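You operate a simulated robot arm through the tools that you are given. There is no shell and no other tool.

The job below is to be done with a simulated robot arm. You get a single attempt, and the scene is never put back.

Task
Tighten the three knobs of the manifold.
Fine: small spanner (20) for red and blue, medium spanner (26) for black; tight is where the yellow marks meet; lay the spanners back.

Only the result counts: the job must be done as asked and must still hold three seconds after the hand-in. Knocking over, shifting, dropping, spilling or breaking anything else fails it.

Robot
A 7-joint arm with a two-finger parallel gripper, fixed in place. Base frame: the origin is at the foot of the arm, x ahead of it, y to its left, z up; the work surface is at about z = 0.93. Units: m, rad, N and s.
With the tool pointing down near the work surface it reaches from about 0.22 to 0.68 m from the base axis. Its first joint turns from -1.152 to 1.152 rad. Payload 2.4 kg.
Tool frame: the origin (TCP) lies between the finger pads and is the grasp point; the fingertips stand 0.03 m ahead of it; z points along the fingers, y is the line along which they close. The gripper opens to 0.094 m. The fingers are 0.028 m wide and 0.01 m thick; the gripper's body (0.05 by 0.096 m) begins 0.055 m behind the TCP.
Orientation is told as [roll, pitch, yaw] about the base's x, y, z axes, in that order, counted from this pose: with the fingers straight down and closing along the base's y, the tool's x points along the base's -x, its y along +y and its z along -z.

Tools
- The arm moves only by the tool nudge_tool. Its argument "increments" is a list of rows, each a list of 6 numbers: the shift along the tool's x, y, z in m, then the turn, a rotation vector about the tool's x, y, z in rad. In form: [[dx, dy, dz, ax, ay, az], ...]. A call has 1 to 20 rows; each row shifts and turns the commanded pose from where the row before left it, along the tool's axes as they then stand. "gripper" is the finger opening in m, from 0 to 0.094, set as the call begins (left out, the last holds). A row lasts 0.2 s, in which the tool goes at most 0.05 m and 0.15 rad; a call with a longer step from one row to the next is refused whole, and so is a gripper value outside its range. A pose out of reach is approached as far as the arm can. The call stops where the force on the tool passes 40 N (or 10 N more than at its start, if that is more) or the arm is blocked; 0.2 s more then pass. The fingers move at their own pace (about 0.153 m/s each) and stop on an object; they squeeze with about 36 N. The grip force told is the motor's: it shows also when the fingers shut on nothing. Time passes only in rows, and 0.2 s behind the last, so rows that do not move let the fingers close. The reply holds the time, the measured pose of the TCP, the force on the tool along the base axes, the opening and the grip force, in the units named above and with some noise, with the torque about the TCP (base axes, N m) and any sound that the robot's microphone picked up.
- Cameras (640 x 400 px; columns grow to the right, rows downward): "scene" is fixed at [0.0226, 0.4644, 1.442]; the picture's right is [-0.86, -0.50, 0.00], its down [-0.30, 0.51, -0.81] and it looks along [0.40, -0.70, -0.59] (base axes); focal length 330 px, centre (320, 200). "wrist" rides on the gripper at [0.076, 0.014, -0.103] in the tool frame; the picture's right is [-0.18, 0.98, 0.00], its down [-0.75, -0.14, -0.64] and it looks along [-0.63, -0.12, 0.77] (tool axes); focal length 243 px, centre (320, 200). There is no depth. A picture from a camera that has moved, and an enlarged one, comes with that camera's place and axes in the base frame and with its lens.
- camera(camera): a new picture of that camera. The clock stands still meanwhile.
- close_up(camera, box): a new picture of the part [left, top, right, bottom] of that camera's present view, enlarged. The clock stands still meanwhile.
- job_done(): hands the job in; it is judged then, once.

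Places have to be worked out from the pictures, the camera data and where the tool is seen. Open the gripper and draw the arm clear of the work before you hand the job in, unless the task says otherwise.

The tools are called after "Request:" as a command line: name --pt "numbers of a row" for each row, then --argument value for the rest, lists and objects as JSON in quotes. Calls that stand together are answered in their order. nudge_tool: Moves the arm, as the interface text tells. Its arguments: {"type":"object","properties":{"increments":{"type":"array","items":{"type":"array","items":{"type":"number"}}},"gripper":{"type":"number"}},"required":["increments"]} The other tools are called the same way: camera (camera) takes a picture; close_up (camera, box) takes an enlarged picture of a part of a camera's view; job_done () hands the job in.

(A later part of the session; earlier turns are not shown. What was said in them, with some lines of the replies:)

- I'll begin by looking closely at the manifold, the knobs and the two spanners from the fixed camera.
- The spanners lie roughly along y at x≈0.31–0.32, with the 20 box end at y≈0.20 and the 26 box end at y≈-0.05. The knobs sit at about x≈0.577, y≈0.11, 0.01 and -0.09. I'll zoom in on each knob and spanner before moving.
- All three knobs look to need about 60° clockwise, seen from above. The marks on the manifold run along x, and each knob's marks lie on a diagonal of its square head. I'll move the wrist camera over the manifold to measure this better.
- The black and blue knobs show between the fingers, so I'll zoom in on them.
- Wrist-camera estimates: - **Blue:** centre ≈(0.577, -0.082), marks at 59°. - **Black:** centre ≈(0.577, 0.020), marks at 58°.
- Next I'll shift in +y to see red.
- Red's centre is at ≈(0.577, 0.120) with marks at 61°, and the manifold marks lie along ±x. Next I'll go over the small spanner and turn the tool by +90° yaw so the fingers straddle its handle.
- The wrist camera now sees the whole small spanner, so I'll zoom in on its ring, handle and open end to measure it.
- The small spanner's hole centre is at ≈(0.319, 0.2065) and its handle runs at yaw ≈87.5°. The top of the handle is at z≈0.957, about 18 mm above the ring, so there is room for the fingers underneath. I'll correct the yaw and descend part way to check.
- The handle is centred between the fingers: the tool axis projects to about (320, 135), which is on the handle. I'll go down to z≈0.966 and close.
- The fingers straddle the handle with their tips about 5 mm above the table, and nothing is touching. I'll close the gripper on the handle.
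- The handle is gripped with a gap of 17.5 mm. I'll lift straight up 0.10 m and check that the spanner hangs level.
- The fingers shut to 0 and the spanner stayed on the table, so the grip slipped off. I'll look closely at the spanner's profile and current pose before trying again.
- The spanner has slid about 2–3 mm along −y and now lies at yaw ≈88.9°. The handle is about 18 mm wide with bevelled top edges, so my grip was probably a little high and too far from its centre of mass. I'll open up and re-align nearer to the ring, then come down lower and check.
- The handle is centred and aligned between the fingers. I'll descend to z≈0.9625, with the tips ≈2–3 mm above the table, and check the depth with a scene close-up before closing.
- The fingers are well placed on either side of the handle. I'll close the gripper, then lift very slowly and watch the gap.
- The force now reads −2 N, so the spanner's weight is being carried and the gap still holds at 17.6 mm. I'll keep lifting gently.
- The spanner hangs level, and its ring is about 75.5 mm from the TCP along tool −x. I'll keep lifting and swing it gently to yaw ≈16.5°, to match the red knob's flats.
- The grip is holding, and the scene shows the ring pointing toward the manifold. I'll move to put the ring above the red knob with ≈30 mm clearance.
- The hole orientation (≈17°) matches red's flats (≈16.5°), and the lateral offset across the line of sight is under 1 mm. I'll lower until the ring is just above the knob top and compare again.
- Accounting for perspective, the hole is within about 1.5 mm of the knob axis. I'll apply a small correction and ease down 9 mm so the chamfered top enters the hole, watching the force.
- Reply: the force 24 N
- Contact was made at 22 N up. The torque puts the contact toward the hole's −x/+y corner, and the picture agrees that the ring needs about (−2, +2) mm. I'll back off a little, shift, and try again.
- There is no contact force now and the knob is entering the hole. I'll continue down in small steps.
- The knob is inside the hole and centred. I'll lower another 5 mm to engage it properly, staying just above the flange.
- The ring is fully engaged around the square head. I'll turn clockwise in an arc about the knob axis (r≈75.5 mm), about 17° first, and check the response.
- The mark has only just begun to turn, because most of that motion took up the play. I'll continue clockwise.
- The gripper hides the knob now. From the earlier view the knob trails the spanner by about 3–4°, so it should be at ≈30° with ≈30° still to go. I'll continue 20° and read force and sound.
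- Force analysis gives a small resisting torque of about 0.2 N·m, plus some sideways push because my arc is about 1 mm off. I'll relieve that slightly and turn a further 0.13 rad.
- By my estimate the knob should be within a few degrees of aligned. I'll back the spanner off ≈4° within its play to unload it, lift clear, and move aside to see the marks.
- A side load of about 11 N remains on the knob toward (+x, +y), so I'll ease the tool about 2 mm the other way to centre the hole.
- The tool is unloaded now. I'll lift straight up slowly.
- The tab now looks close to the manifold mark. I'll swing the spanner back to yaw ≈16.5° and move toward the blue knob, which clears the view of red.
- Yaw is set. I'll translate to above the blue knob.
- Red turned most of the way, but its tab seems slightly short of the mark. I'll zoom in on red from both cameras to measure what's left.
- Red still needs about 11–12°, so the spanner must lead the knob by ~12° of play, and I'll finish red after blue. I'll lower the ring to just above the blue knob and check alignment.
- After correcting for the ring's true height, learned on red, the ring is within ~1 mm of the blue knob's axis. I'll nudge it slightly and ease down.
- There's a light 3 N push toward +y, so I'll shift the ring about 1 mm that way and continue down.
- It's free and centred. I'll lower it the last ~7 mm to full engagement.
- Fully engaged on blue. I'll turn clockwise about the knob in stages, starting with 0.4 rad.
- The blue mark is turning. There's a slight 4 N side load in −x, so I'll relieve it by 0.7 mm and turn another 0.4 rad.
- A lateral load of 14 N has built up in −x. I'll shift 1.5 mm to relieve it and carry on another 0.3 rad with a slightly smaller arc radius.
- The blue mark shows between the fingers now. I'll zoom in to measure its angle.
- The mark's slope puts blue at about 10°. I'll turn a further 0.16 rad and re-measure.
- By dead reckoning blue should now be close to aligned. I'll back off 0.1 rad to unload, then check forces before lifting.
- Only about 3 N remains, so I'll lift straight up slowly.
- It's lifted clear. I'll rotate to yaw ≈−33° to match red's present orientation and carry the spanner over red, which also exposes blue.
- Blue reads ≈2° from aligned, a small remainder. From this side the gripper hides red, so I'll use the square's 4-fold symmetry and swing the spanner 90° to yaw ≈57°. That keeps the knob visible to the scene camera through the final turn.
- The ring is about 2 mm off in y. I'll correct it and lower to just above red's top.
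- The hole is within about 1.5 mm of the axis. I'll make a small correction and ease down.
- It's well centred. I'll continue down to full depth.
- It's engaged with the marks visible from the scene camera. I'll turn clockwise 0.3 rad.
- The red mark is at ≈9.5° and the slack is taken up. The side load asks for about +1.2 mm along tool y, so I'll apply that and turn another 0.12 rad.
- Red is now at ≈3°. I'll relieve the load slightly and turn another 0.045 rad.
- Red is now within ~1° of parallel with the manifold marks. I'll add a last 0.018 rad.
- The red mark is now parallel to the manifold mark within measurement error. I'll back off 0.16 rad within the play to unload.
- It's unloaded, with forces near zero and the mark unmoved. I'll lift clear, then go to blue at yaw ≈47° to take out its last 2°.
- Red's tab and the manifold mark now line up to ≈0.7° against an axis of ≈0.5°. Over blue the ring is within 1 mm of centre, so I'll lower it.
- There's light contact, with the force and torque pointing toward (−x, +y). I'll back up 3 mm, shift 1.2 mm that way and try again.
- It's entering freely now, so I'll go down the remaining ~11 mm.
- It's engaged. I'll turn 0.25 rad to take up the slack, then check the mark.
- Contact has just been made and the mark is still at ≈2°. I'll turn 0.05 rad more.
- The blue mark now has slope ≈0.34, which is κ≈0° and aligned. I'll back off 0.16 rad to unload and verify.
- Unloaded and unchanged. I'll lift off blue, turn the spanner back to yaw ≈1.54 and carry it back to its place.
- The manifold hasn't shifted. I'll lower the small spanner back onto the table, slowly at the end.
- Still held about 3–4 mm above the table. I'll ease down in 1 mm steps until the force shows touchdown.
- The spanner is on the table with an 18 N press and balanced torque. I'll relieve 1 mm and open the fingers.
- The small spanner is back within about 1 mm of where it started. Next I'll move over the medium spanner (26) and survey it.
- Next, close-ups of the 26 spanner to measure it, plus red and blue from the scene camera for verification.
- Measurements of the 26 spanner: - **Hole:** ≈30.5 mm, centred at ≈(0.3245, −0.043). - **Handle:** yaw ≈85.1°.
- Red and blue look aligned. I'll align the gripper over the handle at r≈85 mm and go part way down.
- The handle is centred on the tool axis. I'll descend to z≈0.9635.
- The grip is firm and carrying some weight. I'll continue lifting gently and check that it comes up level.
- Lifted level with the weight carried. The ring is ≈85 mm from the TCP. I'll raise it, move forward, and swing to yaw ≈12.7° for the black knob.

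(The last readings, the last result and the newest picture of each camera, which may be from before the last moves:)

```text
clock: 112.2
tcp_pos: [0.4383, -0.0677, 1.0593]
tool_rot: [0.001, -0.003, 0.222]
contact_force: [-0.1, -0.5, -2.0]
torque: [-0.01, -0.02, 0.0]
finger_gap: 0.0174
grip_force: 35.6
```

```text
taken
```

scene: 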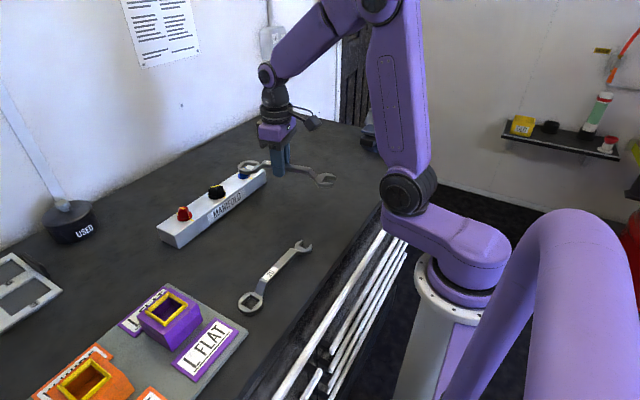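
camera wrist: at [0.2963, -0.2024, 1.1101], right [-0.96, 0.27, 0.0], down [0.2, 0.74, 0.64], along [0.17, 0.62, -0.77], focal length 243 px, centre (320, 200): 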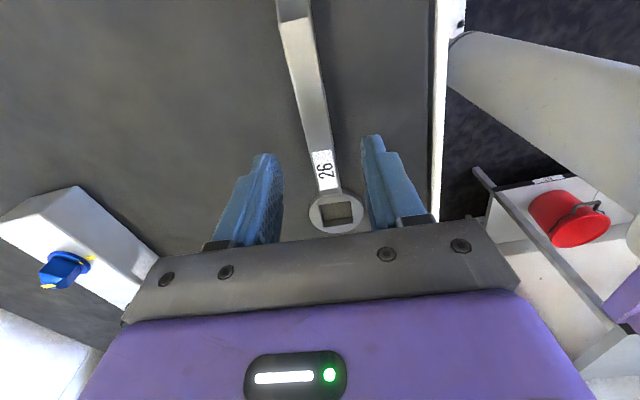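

Now I'll translate to put the ring over the black knob.

Request:
nudge_tool --pt "-0.0042 0.0033 0 0 0 0" --pt "-0.0084 0.0065 0 0 0 0" --pt "-0.0132 0.0103 0 0 0 0" --pt "-0.0132 0.0103 0 0 0 0" --pt "-0.0132 0.0103 0 0 0 0" --pt "-0.0104 0.0081 0 0 0 0" --pt "-0.005 0.0038 0 0 0 0" --pt "-0.002 0.0016 0 0 0 0" --pt "0 0 0 0 0 0"

Request:
close_up --camera "scene" --box '[185, 155, 255, 205]'

```text
clock: 114.2
tcp_pos: [0.4945, 0.0016, 1.059]
tool_rot: [0.001, 0.001, 0.223]
contact_force: [0.2, 0.1, -2.4]
torque: [0.03, -0.02, 0.01]
finger_gap: 0.0173
grip_force: 35.8
```

```text
8.00 times, centred on (220, 180) of scene
camera zoom: at [0.0226, 0.4644, 1.442], right [-0.86, -0.5, 0.0], down [-0.3, 0.51, -0.81], along [0.4, -0.7, -0.59], focal length 2640 px, centre (1120, 360)
```

zoom: 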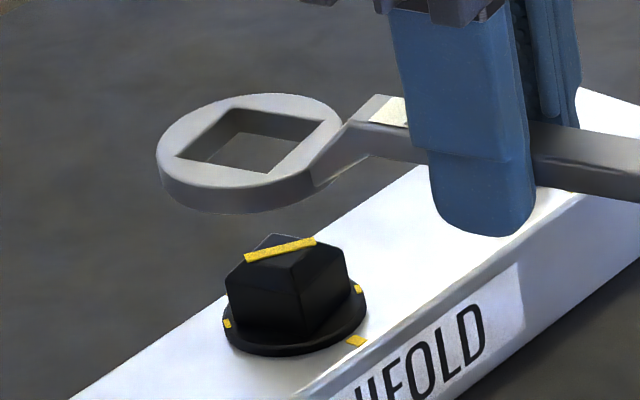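

The hole is about 2 mm high in y relative to the black knob axis. I'll correct ≈1.2 mm and lower to just above the top.

Request:
nudge_tool --pt "-0.0002 -0.0013 0.008 0 0 0" --pt "0 0 0.01 0 0 0" --pt "0 0 0.01 0 0 0" --pt "0 0 0 0 0 0"

Request:
close_up --camera "scene" --box '[190, 165, 246, 200]'

```text
clock: 115.2
tcp_pos: [0.495, -0.0013, 1.0315]
tool_rot: [0.0, -0.002, 0.222]
contact_force: [-1.4, 0.5, -2.3]
torque: [0.0, -0.03, 0.0]
finger_gap: 0.0176
grip_force: 36.0
```

```text
11.43 times, centred on (218, 182) of scene
camera zoom: at [0.0226, 0.4644, 1.442], right [-0.86, -0.5, 0.0], down [-0.3, 0.51, -0.81], along [0.4, -0.7, -0.59], focal length 3772 px, centre (1486, 400)
```

zoom: 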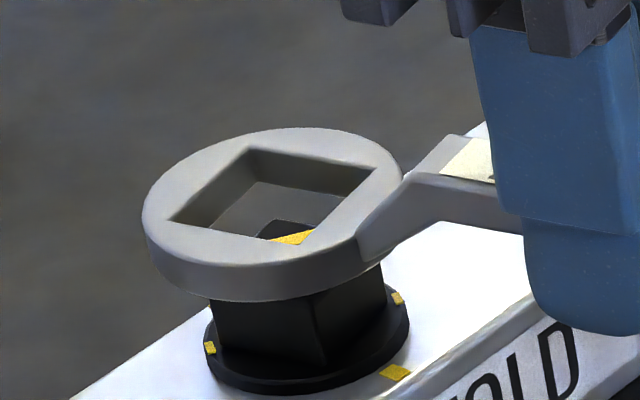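

Offset is now under 1 mm. I'll ease down.

Request:
nudge_tool --pt "-0.0003 -0.0003 0 0 0 0" --pt "0 0 0.003 0 0 0" --pt "0 0 0.003 0 0 0" --pt "0 0 0.003 0 0 0" --pt "0 0 0 0 0 0"

Request:
close_up --camera "scene" --box '[190, 165, 246, 200]'

```text
clock: 116.4
tcp_pos: [0.4948, -0.0018, 1.0227]
tool_rot: [-0.002, 0.0, 0.223]
contact_force: [-8.2, -0.9, 12.7]
torque: [0.55, -0.8, 0.18]
finger_gap: 0.0178
grip_force: 35.3
```

```text
11.43 times, centred on (218, 182) of scene
camera zoom: at [0.0221, 0.4643, 1.442], right [-0.86, -0.5, 0.0], down [-0.3, 0.51, -0.81], along [0.41, -0.7, -0.59], focal length 3772 px, centre (1486, 400)
```

zoom: 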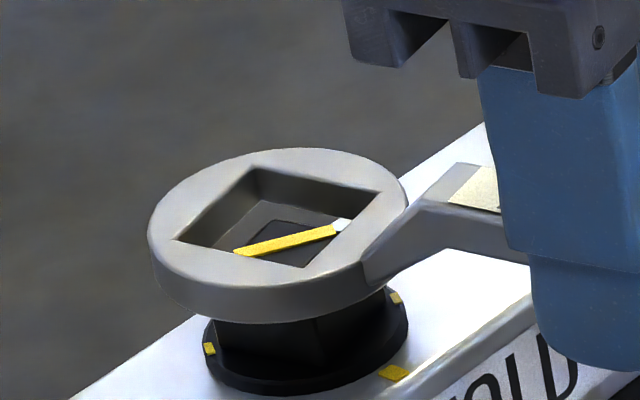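

There's contact at 13 N. Force, torque and picture all suggest shifting (−x, +y), so I'll back up 4 mm, shift ≈1.8 mm in each, and retry.

Request:
nudge_tool --pt "0 0 -0.004 0 0 0" --pt "0.0014 0.0022 0 0 0 0" --pt "0 0 0.002 0 0 0" --pt "0 0 0.002 0 0 0" --pt "0 0 0.002 0 0 0" --pt "0 0 0 0 0 0"

Request:
close_up --camera "scene" --box '[190, 165, 246, 200]'

```text
clock: 117.8
tcp_pos: [0.4917, 0.0027, 1.0214]
tool_rot: [0.0, -0.003, 0.223]
contact_force: [-0.7, 0.5, -2.0]
torque: [0.0, -0.05, 0.03]
finger_gap: 0.0173
grip_force: 36.3
```

```text
11.43 times, centred on (218, 182) of scene
camera zoom: at [0.0226, 0.4644, 1.442], right [-0.86, -0.5, 0.0], down [-0.3, 0.51, -0.81], along [0.4, -0.7, -0.59], focal length 3772 px, centre (1486, 400)
```

zoom: 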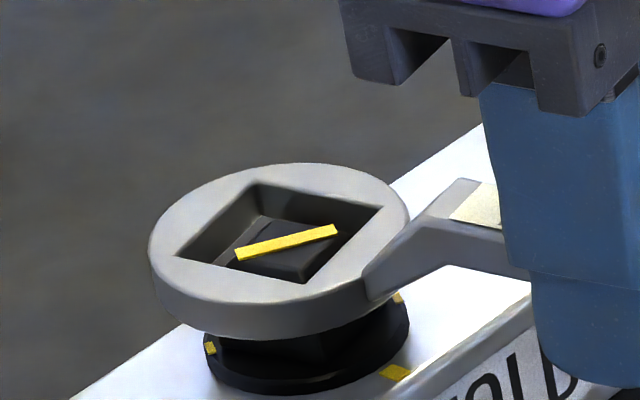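

It's entering freely now. I'll continue down.

Request:
nudge_tool --pt "0 0 0.003 0 0 0" --pt "0 0 0.003 0 0 0" --pt "0 0 0.003 0 0 0" --pt "0 0 0.002 0 0 0" --pt "0 0 0 0 0 0"

Request:
close_up --camera "scene" --box '[190, 165, 246, 200]'

```text
clock: 119.0
tcp_pos: [0.4918, 0.0002, 1.0092]
tool_rot: [-0.001, -0.001, 0.221]
contact_force: [0.1, -0.7, -1.7]
torque: [0.0, -0.02, 0.01]
finger_gap: 0.0174
grip_force: 36.1
```

```text
11.43 times, centred on (218, 182) of scene
camera zoom: at [0.0226, 0.4644, 1.442], right [-0.86, -0.5, 0.0], down [-0.3, 0.51, -0.81], along [0.4, -0.7, -0.59], focal length 3772 px, centre (1486, 400)
```

zoom: 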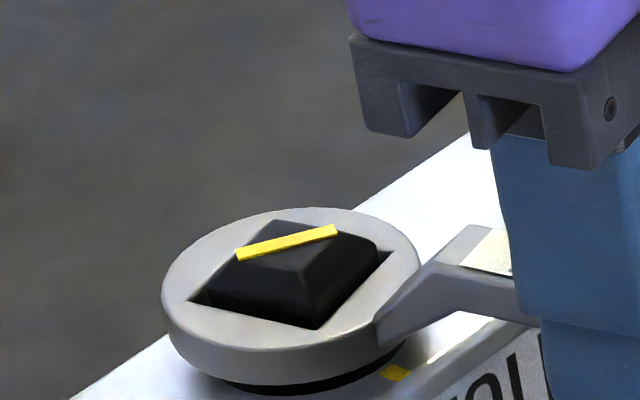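

Engaged on black. I'll turn clockwise 0.4 rad about its axis (r≈85 mm).

Request:
nudge_tool --pt "-0.0001 0.0042 0 0 0 0.05" --pt "-0.0001 0.0042 0 0 0 0.05" --pt "-0.0001 0.0042 0 0 0 0.05" --pt "-0.0001 0.0042 0 0 0 0.05" --pt "-0.0001 0.0042 0 0 0 0.05" --pt "-0.0001 0.0042 0 0 0 0.05" --pt "-0.0001 0.0042 0 0 0 0.05" --pt "-0.0001 0.0042 0 0 0 0.05" --pt "0 0 0 0 0 0"

Request:
close_up --camera "scene" --box '[190, 165, 246, 200]'

```text
clock: 121.0
tcp_pos: [0.4918, 0.0346, 1.0103]
tool_rot: [-0.001, 0.001, -0.179]
contact_force: [-3.7, 2.0, -3.4]
torque: [0.02, 0.16, 0.15]
finger_gap: 0.0176
grip_force: 36.1
```

```text
11.43 times, centred on (218, 182) of scene
camera zoom: at [0.0225, 0.4645, 1.4419], right [-0.86, -0.5, 0.0], down [-0.3, 0.51, -0.81], along [0.4, -0.7, -0.59], focal length 3772 px, centre (1486, 400)
```

zoom: 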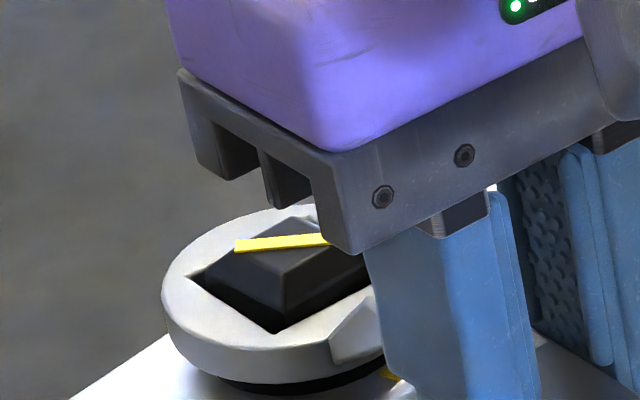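

The black mark is turning under light load. I'll turn another 0.4 rad with slight −x relief.

Request:
nudge_tool --pt "0.0005 0.0042 0 0 0 0.05" --pt "-0.0001 0.0042 0 0 0 0.05" --pt "-0.0001 0.0042 0 0 0 0.05" --pt "-0.0001 0.0042 0 0 0 0.05" --pt "0.0002 0.0041 0 0 0 0.05" --pt "-0.0001 0.0041 0 0 0 0.05" --pt "-0.0001 0.0041 0 0 0 0.05" --pt "-0.0001 0.0041 0 0 0 0.05" --pt "0 0 0 0 0 0"

Request:
close_up --camera "scene" --box '[190, 165, 246, 200]'

```text
clock: 123.0
tcp_pos: [0.5032, 0.0659, 1.0099]
tool_rot: [-0.002, 0.0, -0.579]
contact_force: [-6.0, 3.1, -3.5]
torque: [0.17, 0.22, 0.15]
finger_gap: 0.0174
grip_force: 35.6
```

```text
11.43 times, centred on (218, 182) of scene
camera zoom: at [0.0225, 0.4645, 1.4419], right [-0.86, -0.5, 0.0], down [-0.3, 0.51, -0.81], along [0.4, -0.7, -0.59], focal length 3772 px, centre (1486, 400)
```

zoom: 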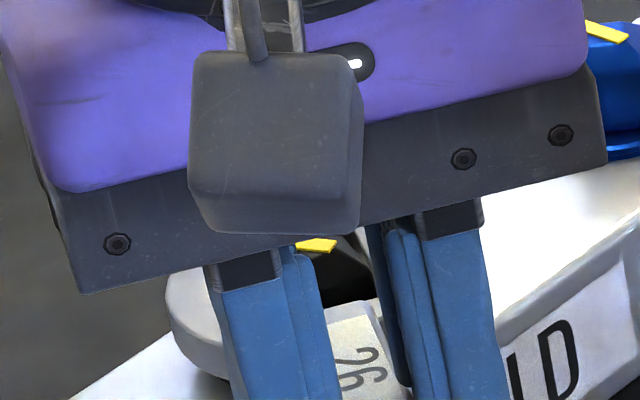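

Loads are small. I'll turn another 0.25 rad with slight relief and look for the mark between the fingers.

Request:
nudge_tool --pt "0.0009 0.0038 0 0 0 0.05" --pt "-0.0001 0.0041 0 0 0 0.05" --pt "-0.0001 0.0041 0 0 0 0.05" --pt "-0.0001 0.0041 0 0 0 0.05" --pt "-0.0001 0.0041 0 0 0 0.05" --pt "0 0 0 0 0 0"

Request:
close_up --camera "scene" --box '[206, 178, 226, 194]'

```text
clock: 124.4
tcp_pos: [0.5164, 0.0824, 1.0101]
tool_rot: [0.001, -0.002, -0.827]
contact_force: [5.3, 4.0, -3.7]
torque: [0.21, 0.05, 0.77]
finger_gap: 0.0173
grip_force: 35.9
```

```text
16.00 times, centred on (216, 186) of scene
camera zoom: at [0.0228, 0.4645, 1.4419], right [-0.86, -0.5, 0.0], down [-0.3, 0.51, -0.81], along [0.4, -0.7, -0.59], focal length 5280 px, centre (1984, 424)
```

zoom: 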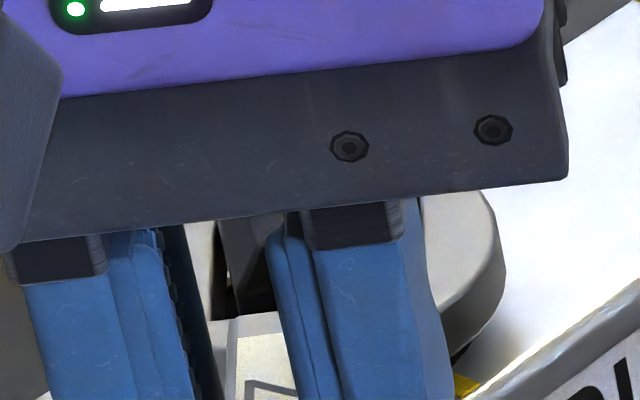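

The mark is hidden from here. I'll turn another 0.14 rad, to ψ≈−0.97 where I expect ≈2–3° remaining, then reposition for a visible final adjustment.

Request:
nudge_tool --pt "0 0.0046 0 0 0 0.05" --pt "-0.0001 0.0042 0 0 0 0.05" --pt "-0.0001 0.0034 0 0 0 0.04" --pt "0 0 0 0 0 0"

Request:
nudge_tool --pt "-0.0001 -0.0034 0 0 0 -0.04" --pt "-0.0001 -0.0034 0 0 0 -0.04" --pt "-0.0001 -0.0034 0 0 0 -0.04" --pt "-0.0001 -0.0034 0 0 0 -0.04" --pt "0 0 0 0 0 0"

```text
clock: 125.4
tcp_pos: [0.5246, 0.09, 1.0104]
tool_rot: [0.001, 0.001, -0.968]
contact_force: [3.1, 1.4, -2.4]
torque: [0.1, 0.01, 0.94]
finger_gap: 0.0176
grip_force: 36.2
```

```text
clock: 126.6
tcp_pos: [0.5141, 0.0805, 1.0102]
tool_rot: [-0.001, 0.0, -0.807]
contact_force: [0.4, 0.4, -2.5]
torque: [0.01, -0.04, 0.1]
finger_gap: 0.0176
grip_force: 36.4
```

Unloaded. I'll lift off, swing to yaw ≈48° and come back over black, checking the mark on the way.

Request:
nudge_tool --pt "0 0 -0.003 0 0 0" --pt "0 0 -0.006 0 0 0" --pt "0 0 -0.009 0 0 0" --pt "0 0 -0.011 0 0 0" --pt "0 0 -0.011 0 0 0" --pt "0 0 -0.011 0 0 0" --pt "0 0 0 0 0 0"

Request:
nudge_tool --pt "0 0 0 0 0 -0.045" --pt "0 0 0 0 0 -0.09" --pt "0 0 0 0 0 -0.12" --pt "0 0 0 0 0 -0.12" --pt "0 0 0 0 0 -0.12" --pt "0 0 0 0 0 -0.12" --pt "0 0 0 0 0 -0.12" --pt "0 0 0 0 0 -0.12" --pt "0 0 0 0 0 -0.12" --pt "0 0 0 0 0 -0.12" --pt "0 0 0 0 0 -0.12" --pt "0 0 0 0 0 -0.12" --pt "0 0 0 0 0 -0.12" --pt "0 0 0 0 0 -0.1" --pt "0 0 0 0 0 -0.06" --pt "0 0 0 0 0 -0.03" --pt "0 0 0 0 0 0"

Request:
nudge_tool --pt "0.0045 -0.0044 0 0 0 0" --pt "0.009 -0.0087 0 0 0 0" --pt "0.0134 -0.0131 0 0 0 0" --pt "0.0134 -0.0131 0 0 0 0" --pt "0.0134 -0.0131 0 0 0 0" --pt "0.0134 -0.0131 0 0 0 0" --pt "0.0116 -0.0113 0 0 0 0" --pt "0.0072 -0.007 0 0 0 0" --pt "0.0037 -0.0035 0 0 0 0" --pt "0 0 0 0 0 0"

Request:
close_up --camera "scene" --box '[200, 176, 232, 202]'

Request:
close_up --camera "scene" --box '[185, 155, 255, 205]'

```text
clock: 128.2
tcp_pos: [0.5144, 0.0812, 1.0617]
tool_rot: [0.001, 0.0, -0.805]
contact_force: [1.0, -0.2, -2.1]
torque: [-0.01, 0.0, -0.02]
finger_gap: 0.0174
grip_force: 36.2
```

```text
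clock: 131.8
tcp_pos: [0.5142, 0.0796, 1.0611]
tool_rot: [0.001, 0.0, 0.841]
contact_force: [0.3, -0.3, -2.7]
torque: [0.02, -0.03, -0.02]
finger_gap: 0.0173
grip_force: 36.3
```

```text
clock: 134.0
tcp_pos: [0.5188, -0.0445, 1.0606]
tool_rot: [0.0, 0.001, 0.84]
contact_force: [-0.3, 0.6, -1.1]
torque: [-0.01, 0.01, 0.01]
finger_gap: 0.0174
grip_force: 36.3
```

```text
15.38 times, centred on (216, 189) of scene
camera zoom: at [0.0226, 0.4644, 1.442], right [-0.86, -0.5, 0.0], down [-0.3, 0.51, -0.81], along [0.4, -0.7, -0.59], focal length 5077 px, centre (1920, 369)
```

zoom: 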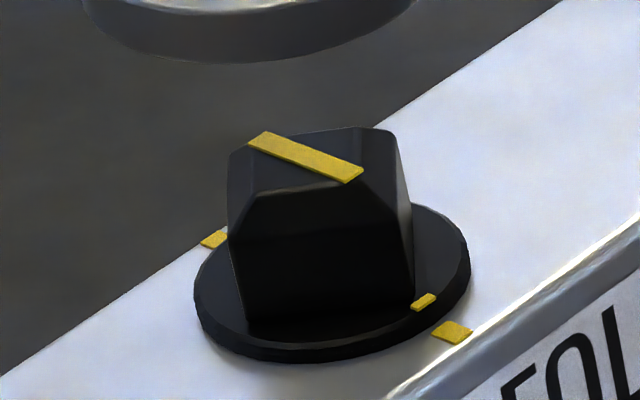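

```text
8.00 times, centred on (220, 180) of scene
camera zoom: at [0.0226, 0.4644, 1.442], right [-0.86, -0.5, 0.0], down [-0.3, 0.51, -0.81], along [0.4, -0.7, -0.59], focal length 2640 px, centre (1120, 360)
```

zoom: 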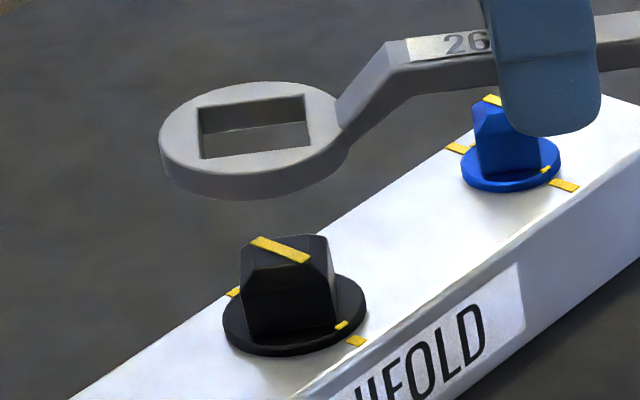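

The black mark is already aligned (κ≈0.2° by tab and top mark), so no second pass is needed. I'll turn the medium spanner back to its original yaw and carry it home.

Request:
nudge_tool --pt "0 0 0 0 0 -0.045" --pt "0 0 0 0 0 -0.1" --pt "0 0 0 0 0 -0.12" --pt "0 0 0 0 0 -0.12" --pt "0 0 0 0 0 -0.12" --pt "0 0 0 0 0 -0.09" --pt "0 0 0 0 0 -0.05" --pt "0 0 0 0 0 0"

Request:
nudge_tool --pt "0.004 0.0077 0 0 0 0" --pt "0.008 0.0155 0 0 0 0" --pt "0.013 0.0251 0 0 0 0" --pt "0.013 0.0251 0 0 0 0" --pt "0.013 0.0251 0 0 0 0" --pt "0.013 0.0251 0 0 0 0" --pt "0.013 0.0251 0 0 0 0" --pt "0.012 0.0232 0 0 0 0" --pt "0.008 0.0155 0 0 0 0" --pt "0.003 0.0058 0 0 0 0" --pt "0 0 0 0 0 0"

Request:
close_up --camera "scene" --box '[290, 130, 390, 240]'

Request:
close_up --camera "scene" --box '[150, 155, 280, 250]'

```text
clock: 135.8
tcp_pos: [0.5193, -0.0444, 1.061]
tool_rot: [-0.002, 0.001, 1.486]
contact_force: [-0.5, 0.3, -1.6]
torque: [0.02, 0.01, 0.02]
finger_gap: 0.0175
grip_force: 35.9
```

```text
clock: 138.2
tcp_pos: [0.3168, -0.1271, 1.0622]
tool_rot: [0.001, 0.001, 1.487]
contact_force: [0.5, -0.7, -1.9]
torque: [0.05, 0.01, -0.02]
finger_gap: 0.0173
grip_force: 35.6
```

```text
3.64 times, centred on (340, 185) of scene
camera zoom: at [0.0226, 0.4644, 1.442], right [-0.86, -0.5, 0.0], down [-0.3, 0.51, -0.81], along [0.4, -0.7, -0.59], focal length 1200 px, centre (247, 254)
```

zoom: 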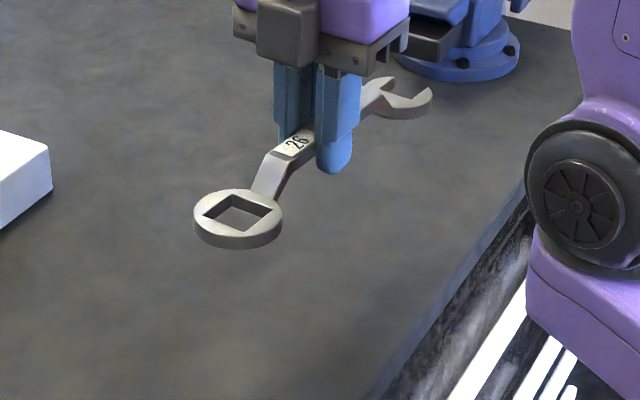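

```text
4.21 times, centred on (215, 202) of scene
camera zoom: at [0.0226, 0.4644, 1.442], right [-0.86, -0.5, 0.0], down [-0.3, 0.51, -0.81], along [0.4, -0.7, -0.59], focal length 1390 px, centre (762, 190)
```

zoom: 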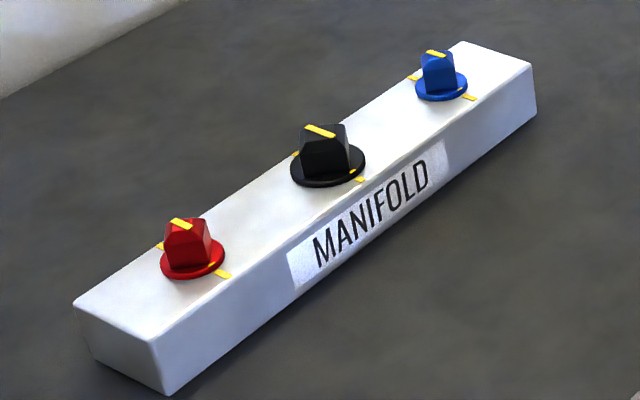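

All three knobs look aligned and the manifold hasn't shifted. I'll lower the medium spanner to the table.

Request:
nudge_tool --pt "0 0 0.01 0 0 0" --pt "0 0 0.02 0 0 0" --pt "0 0 0.02 0 0 0" --pt "0 0 0.02 0 0 0" --pt "0 0 0.014 0 0 0" --pt "0 0 0.006 0 0 0" --pt "0 0 0.003 0 0 0" --pt "0 0 0 0 0 0"

Request:
nudge_tool --pt "0 0 0.001 0 0 0" --pt "0 0 0.001 0 0 0" --pt "0 0 0 0 0 0"

```text
clock: 140.0
tcp_pos: [0.3193, -0.1279, 0.9665]
tool_rot: [0.0, 0.002, 1.486]
contact_force: [-0.4, 0.4, -2.4]
torque: [0.02, -0.02, -0.01]
finger_gap: 0.0171
grip_force: 36.2
```

```text
clock: 140.8
tcp_pos: [0.3186, -0.1277, 0.9657]
tool_rot: [-0.002, -0.001, 1.484]
contact_force: [-0.1, 4.1, 7.4]
torque: [-1.0, 0.13, -0.1]
finger_gap: 0.0176
grip_force: 36.1
```

The open end touched first, from the torque about x. I'll go ≈0.7 mm further so the ring end settles too.

Request:
nudge_tool --pt "0 0 0.0007 0 0 0" --pt "0 0 0 0 0 0"

Request:
close_up --camera "scene" --box '[290, 160, 390, 250]'

```text
clock: 141.4
tcp_pos: [0.3187, -0.127, 0.9659]
tool_rot: [-0.003, 0.001, 1.485]
contact_force: [-0.8, 3.6, 5.7]
torque: [-0.93, 0.11, -0.09]
finger_gap: 0.0174
grip_force: 36.3
```

```text
4.44 times, centred on (340, 205) of scene
camera zoom: at [0.0225, 0.4645, 1.4419], right [-0.86, -0.5, 0.0], down [-0.3, 0.51, -0.81], along [0.4, -0.7, -0.59], focal length 1467 px, centre (231, 178)
```

zoom: 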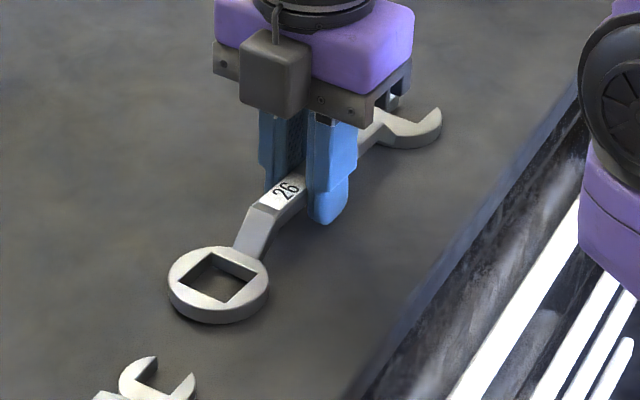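

The ring end is still ≈2 mm up, so I'll keep pressing down gently in 1 mm steps to let it rotate level in the grip.

Request:
nudge_tool --pt "0 0 0.001 0 0 0" --pt "0 0 0.001 0 0 0" --pt "0 0 0 0 0 0"

Request:
close_up --camera "scene" --box '[290, 160, 390, 250]'

```text
clock: 142.2
tcp_pos: [0.3194, -0.1281, 0.9635]
tool_rot: [0.001, -0.001, 1.485]
contact_force: [0.4, 4.6, 5.7]
torque: [-0.82, 0.08, -0.03]
finger_gap: 0.0175
grip_force: 35.6
```

```text
4.44 times, centred on (340, 205) of scene
camera zoom: at [0.0225, 0.4646, 1.4419], right [-0.86, -0.5, 0.0], down [-0.3, 0.51, -0.81], along [0.4, -0.7, -0.59], focal length 1467 px, centre (231, 178)
```

zoom: 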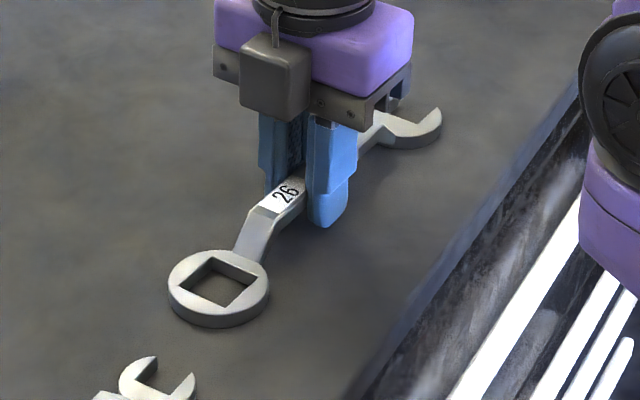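

The ring end has come down to the table. One more small step, then I'll release.

Request:
nudge_tool --pt "0 0 0.0008 0 0 0" --pt "0 0 0 0 0 0"

Request:
nudge_tool --pt "0 0 0 0 0 0" --pt "0 0 0 0 0 0" --pt "0 0 0 0 0 0" --gripper 0.05

Request:
nudge_tool --pt "0 0 -0.01 0 0 0" --pt "0 0 -0.03 0 0 0" --pt "0 0 -0.04 0 0 0" --pt "0 0 -0.045 0 0 0" --pt "0 0 -0.045 0 0 0" --pt "0 0 -0.03 0 0 0" --pt "0 0 0 0 0 0"

Request:
camera --camera "scene"

Request:
close_up --camera "scene" --box '[300, 175, 375, 240]'

Request:
close_up --camera "scene" --box '[235, 236, 320, 316]'

```text
clock: 142.8
tcp_pos: [0.3193, -0.1271, 0.9629]
tool_rot: [-0.003, 0.001, 1.484]
contact_force: [-3.2, 5.7, 30.1]
torque: [0.16, 0.09, -0.07]
finger_gap: 0.0177
grip_force: 36.0
```

```text
clock: 143.6
tcp_pos: [0.319, -0.1267, 0.9636]
tool_rot: [0.0, 0.0, 1.484]
contact_force: [-0.1, -0.2, 0.2]
torque: [-0.04, 0.02, -0.03]
finger_gap: 0.0502
grip_force: 0.1
```

```text
clock: 145.2
tcp_pos: [0.3179, -0.1277, 1.1626]
tool_rot: [0.0, 0.0, 1.485]
contact_force: [0.7, 0.6, 0.6]
torque: [0.0, 0.0, 0.01]
finger_gap: 0.0502
grip_force: 0.0
```

```text
taken
```

scene: 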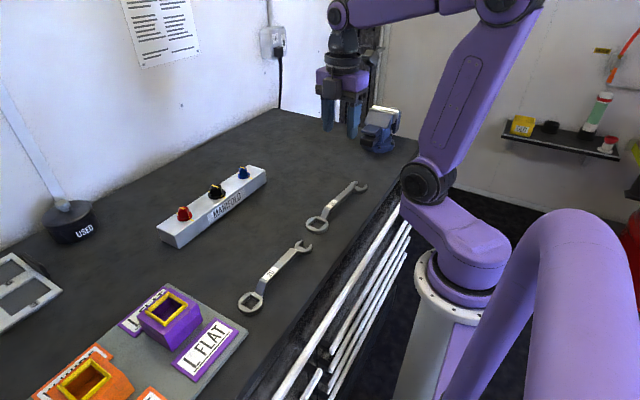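

```text
6.15 times, centred on (338, 208) of scene
camera zoom: at [0.0226, 0.4644, 1.442], right [-0.86, -0.5, 0.0], down [-0.3, 0.51, -0.81], along [0.4, -0.7, -0.59], focal length 2031 px, centre (212, 154)
```

zoom: 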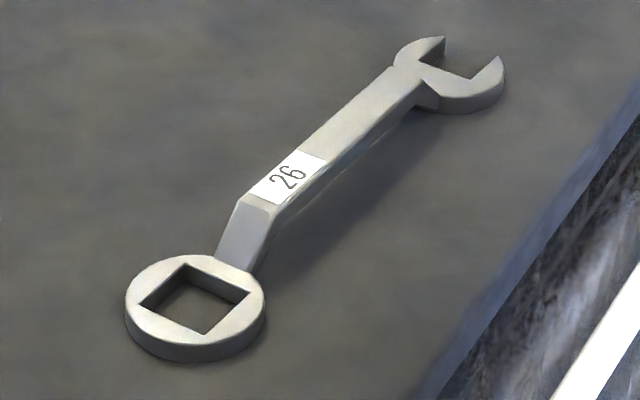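

```text
5.00 times, centred on (278, 276) of scene
camera zoom: at [0.0226, 0.4644, 1.442], right [-0.86, -0.5, 0.0], down [-0.3, 0.51, -0.81], along [0.4, -0.7, -0.59], focal length 1650 px, centre (532, -180)
```

zoom: 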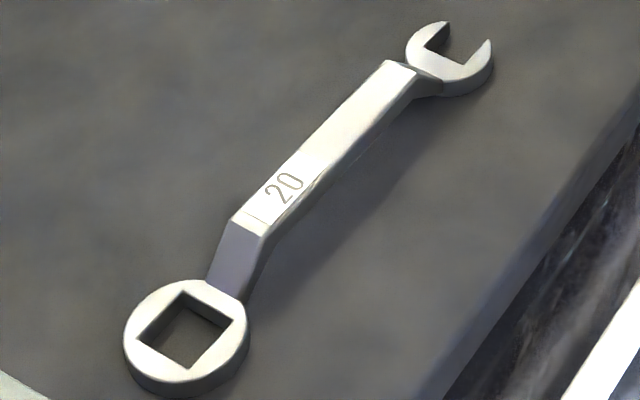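

Both spanners are back in place. Before handing in, I'll verify the marks independently with the wrist camera above the manifold.

Request:
nudge_tool --pt "0 0 0 0 0 0.1485" --pt "0 0 0 0 0 0.1485" --pt "0 0 0 0 0 0.1485" --pt "0 0 0 0 0 0.1485" --pt "0 0 0 0 0 0.1485" --pt "0 0 0 0 0 0.1485" --pt "0 0 0 0 0 0.1485" --pt "0 0 0 0 0 0.1485" --pt "0 0 0 0 0 0.1485" --pt "0 0 0 0 0 0.1485" --pt "-0.0284 0.0256 0.006 0 0 0" --pt "-0.0284 0.0256 0.006 0 0 0" --pt "-0.0284 0.0256 0.006 0 0 0" --pt "-0.0284 0.0256 0.006 0 0 0" --pt "-0.0284 0.0256 0.006 0 0 0" --pt "0 0 0 0 0 0" --gripper 0.094

Request:
camera --camera "wrist"

Request:
close_up --camera "wrist" --box '[324, 160, 374, 210]'

Request:
close_up --camera "wrist" --box '[252, 165, 302, 215]'

```text
clock: 148.6
tcp_pos: [0.4611, 0.0011, 1.1335]
tool_rot: [-0.001, -0.002, 0.001]
contact_force: [-0.7, 0.4, -0.6]
torque: [0.03, -0.01, 0.02]
finger_gap: 0.0939
grip_force: 0.0
```

```text
taken
camera wrist: at [0.385, 0.0154, 1.235], right [0.18, 0.98, 0.0], down [0.75, -0.14, 0.64], along [0.63, -0.12, -0.77], focal length 243 px, centre (320, 200)
```

wrist: 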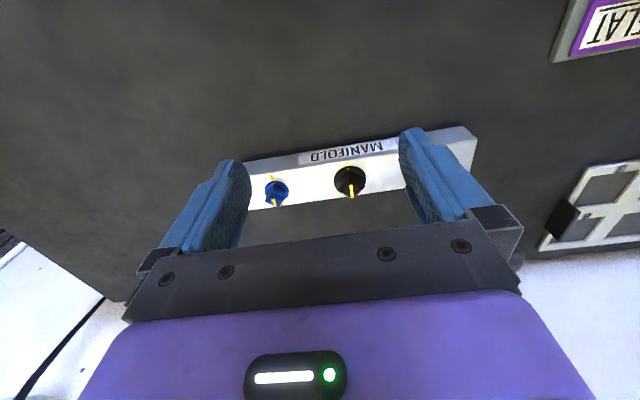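

```text
8.00 times, centred on (349, 185) of wrist
camera zoom: at [0.385, 0.0154, 1.235], right [0.18, 0.98, 0.0], down [0.75, -0.14, 0.64], along [0.63, -0.12, -0.77], focal length 1941 px, centre (88, 320)
```

zoom: 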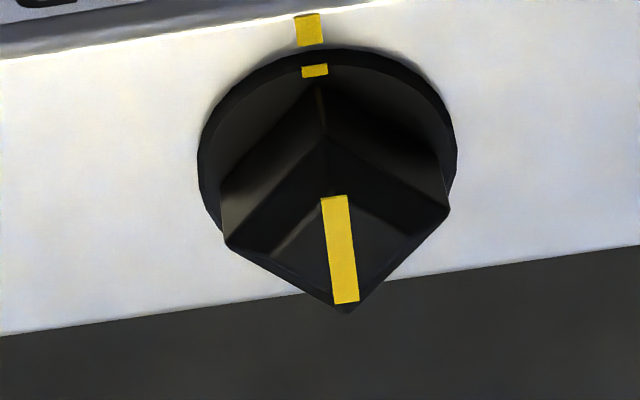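

```text
8.00 times, centred on (277, 190) of wrist
camera zoom: at [0.385, 0.0154, 1.235], right [0.18, 0.98, 0.0], down [0.75, -0.14, 0.64], along [0.63, -0.12, -0.77], focal length 1941 px, centre (664, 280)
```

zoom: 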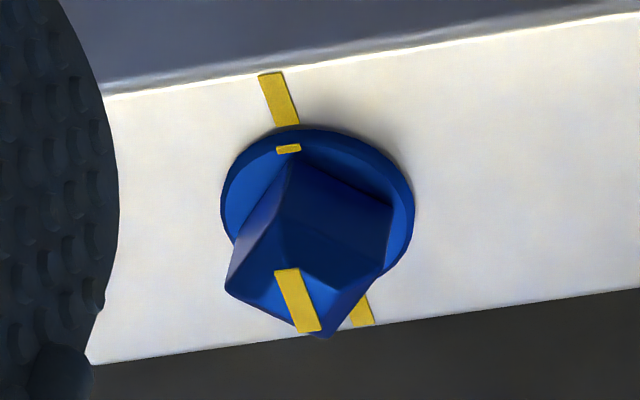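

Black and blue are aligned to within about 1°. I'll check red the same way.

Request:
nudge_tool --pt "0 0.04 0 0 0 0" --pt "0 0.04 0 0 0 0" --pt "0 0.04 0 0 0 0" --pt "0 0 0 0 0 0"

Request:
close_up --camera "wrist" --box '[310, 160, 370, 210]'

```text
clock: 149.6
tcp_pos: [0.4605, 0.1211, 1.1333]
tool_rot: [0.0, -0.002, 0.0]
contact_force: [-0.4, -0.1, 0.2]
torque: [0.01, 0.0, 0.01]
finger_gap: 0.0937
grip_force: 0.0
```

```text
8.00 times, centred on (340, 185) of wrist
camera zoom: at [0.3841, 0.1357, 1.2361], right [0.18, 0.98, 0.0], down [0.75, -0.14, 0.64], along [0.63, -0.12, -0.77], focal length 1941 px, centre (160, 320)
```

zoom: 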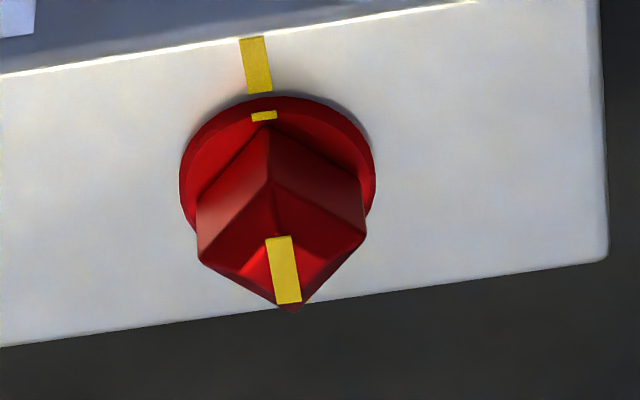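

Red's tab and the manifold mark also coincide, so all three are tight. I'll draw the arm up and clear, gripper open, and take a last look.

Request:
nudge_tool --pt "0.01 -0.03 -0.03 0 0 0" --pt "0.01 -0.03 -0.03 0 0 0" --pt "0.01 -0.03 -0.03 0 0 0" --pt "0.01 -0.03 -0.02 0 0 0" --pt "0.01 -0.03 -0.01 0 0 0" --pt "0 -0.03 0 0 0 0" --pt "0 -0.03 0 0 0 0" --pt "0 -0.03 0 0 0 0" --pt "0 0 0 0 0 0" --pt "0 0 0 0 0 0"

Request:
camera --camera "scene"

Request:
close_up --camera "scene" --box '[150, 155, 280, 250]'

```text
clock: 151.8
tcp_pos: [0.4103, -0.1212, 1.2533]
tool_rot: [0.001, -0.001, 0.001]
contact_force: [-0.7, -0.1, 0.7]
torque: [0.01, 0.0, -0.03]
finger_gap: 0.0938
grip_force: 0.0
```

```text
taken
```

scene: 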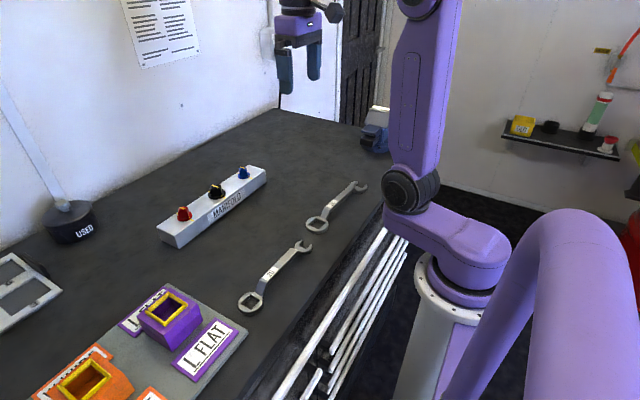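

```text
4.21 times, centred on (215, 202) of scene
camera zoom: at [0.0226, 0.4644, 1.442], right [-0.86, -0.5, 0.0], down [-0.3, 0.51, -0.81], along [0.4, -0.7, -0.59], focal length 1390 px, centre (762, 190)
```

zoom: 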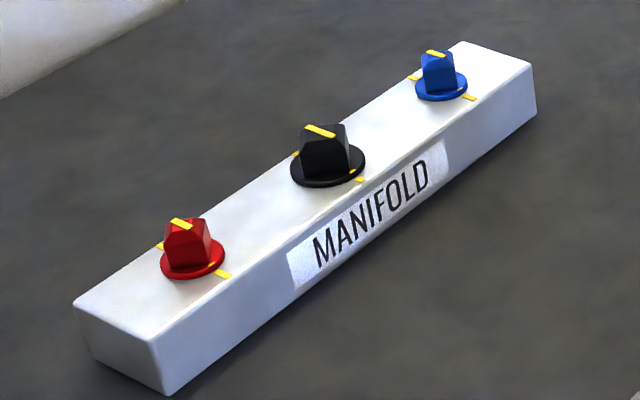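

All three knobs have their yellow marks meeting. Both spanners are back in place, nothing else has moved, and the arm is clear with the gripper open, so I'm handing the job in.

Request:
job_done

```text
The job is handed in.
```

I tightened all three knobs and handed the job in. The last wrist-camera and scene views show the yellow marks meeting within about 1° on red, black and blue.

- **Spanners used:** I turned red and blue with the small spanner (20) and black with the medium one (26). Red and blue each needed a second pass after the first stopped short, by about 12° on red and 2° on blue.
- **Spanners laid back:** Both are back within a few millimetres of where they started. My first grip on the small one slipped as I lifted. It slid a few millimetres on the table before I picked it up again.
- **Everything else:** The manifold did not shift, and nothing else looked disturbed. I drew the arm clear with the gripper open before handing in.
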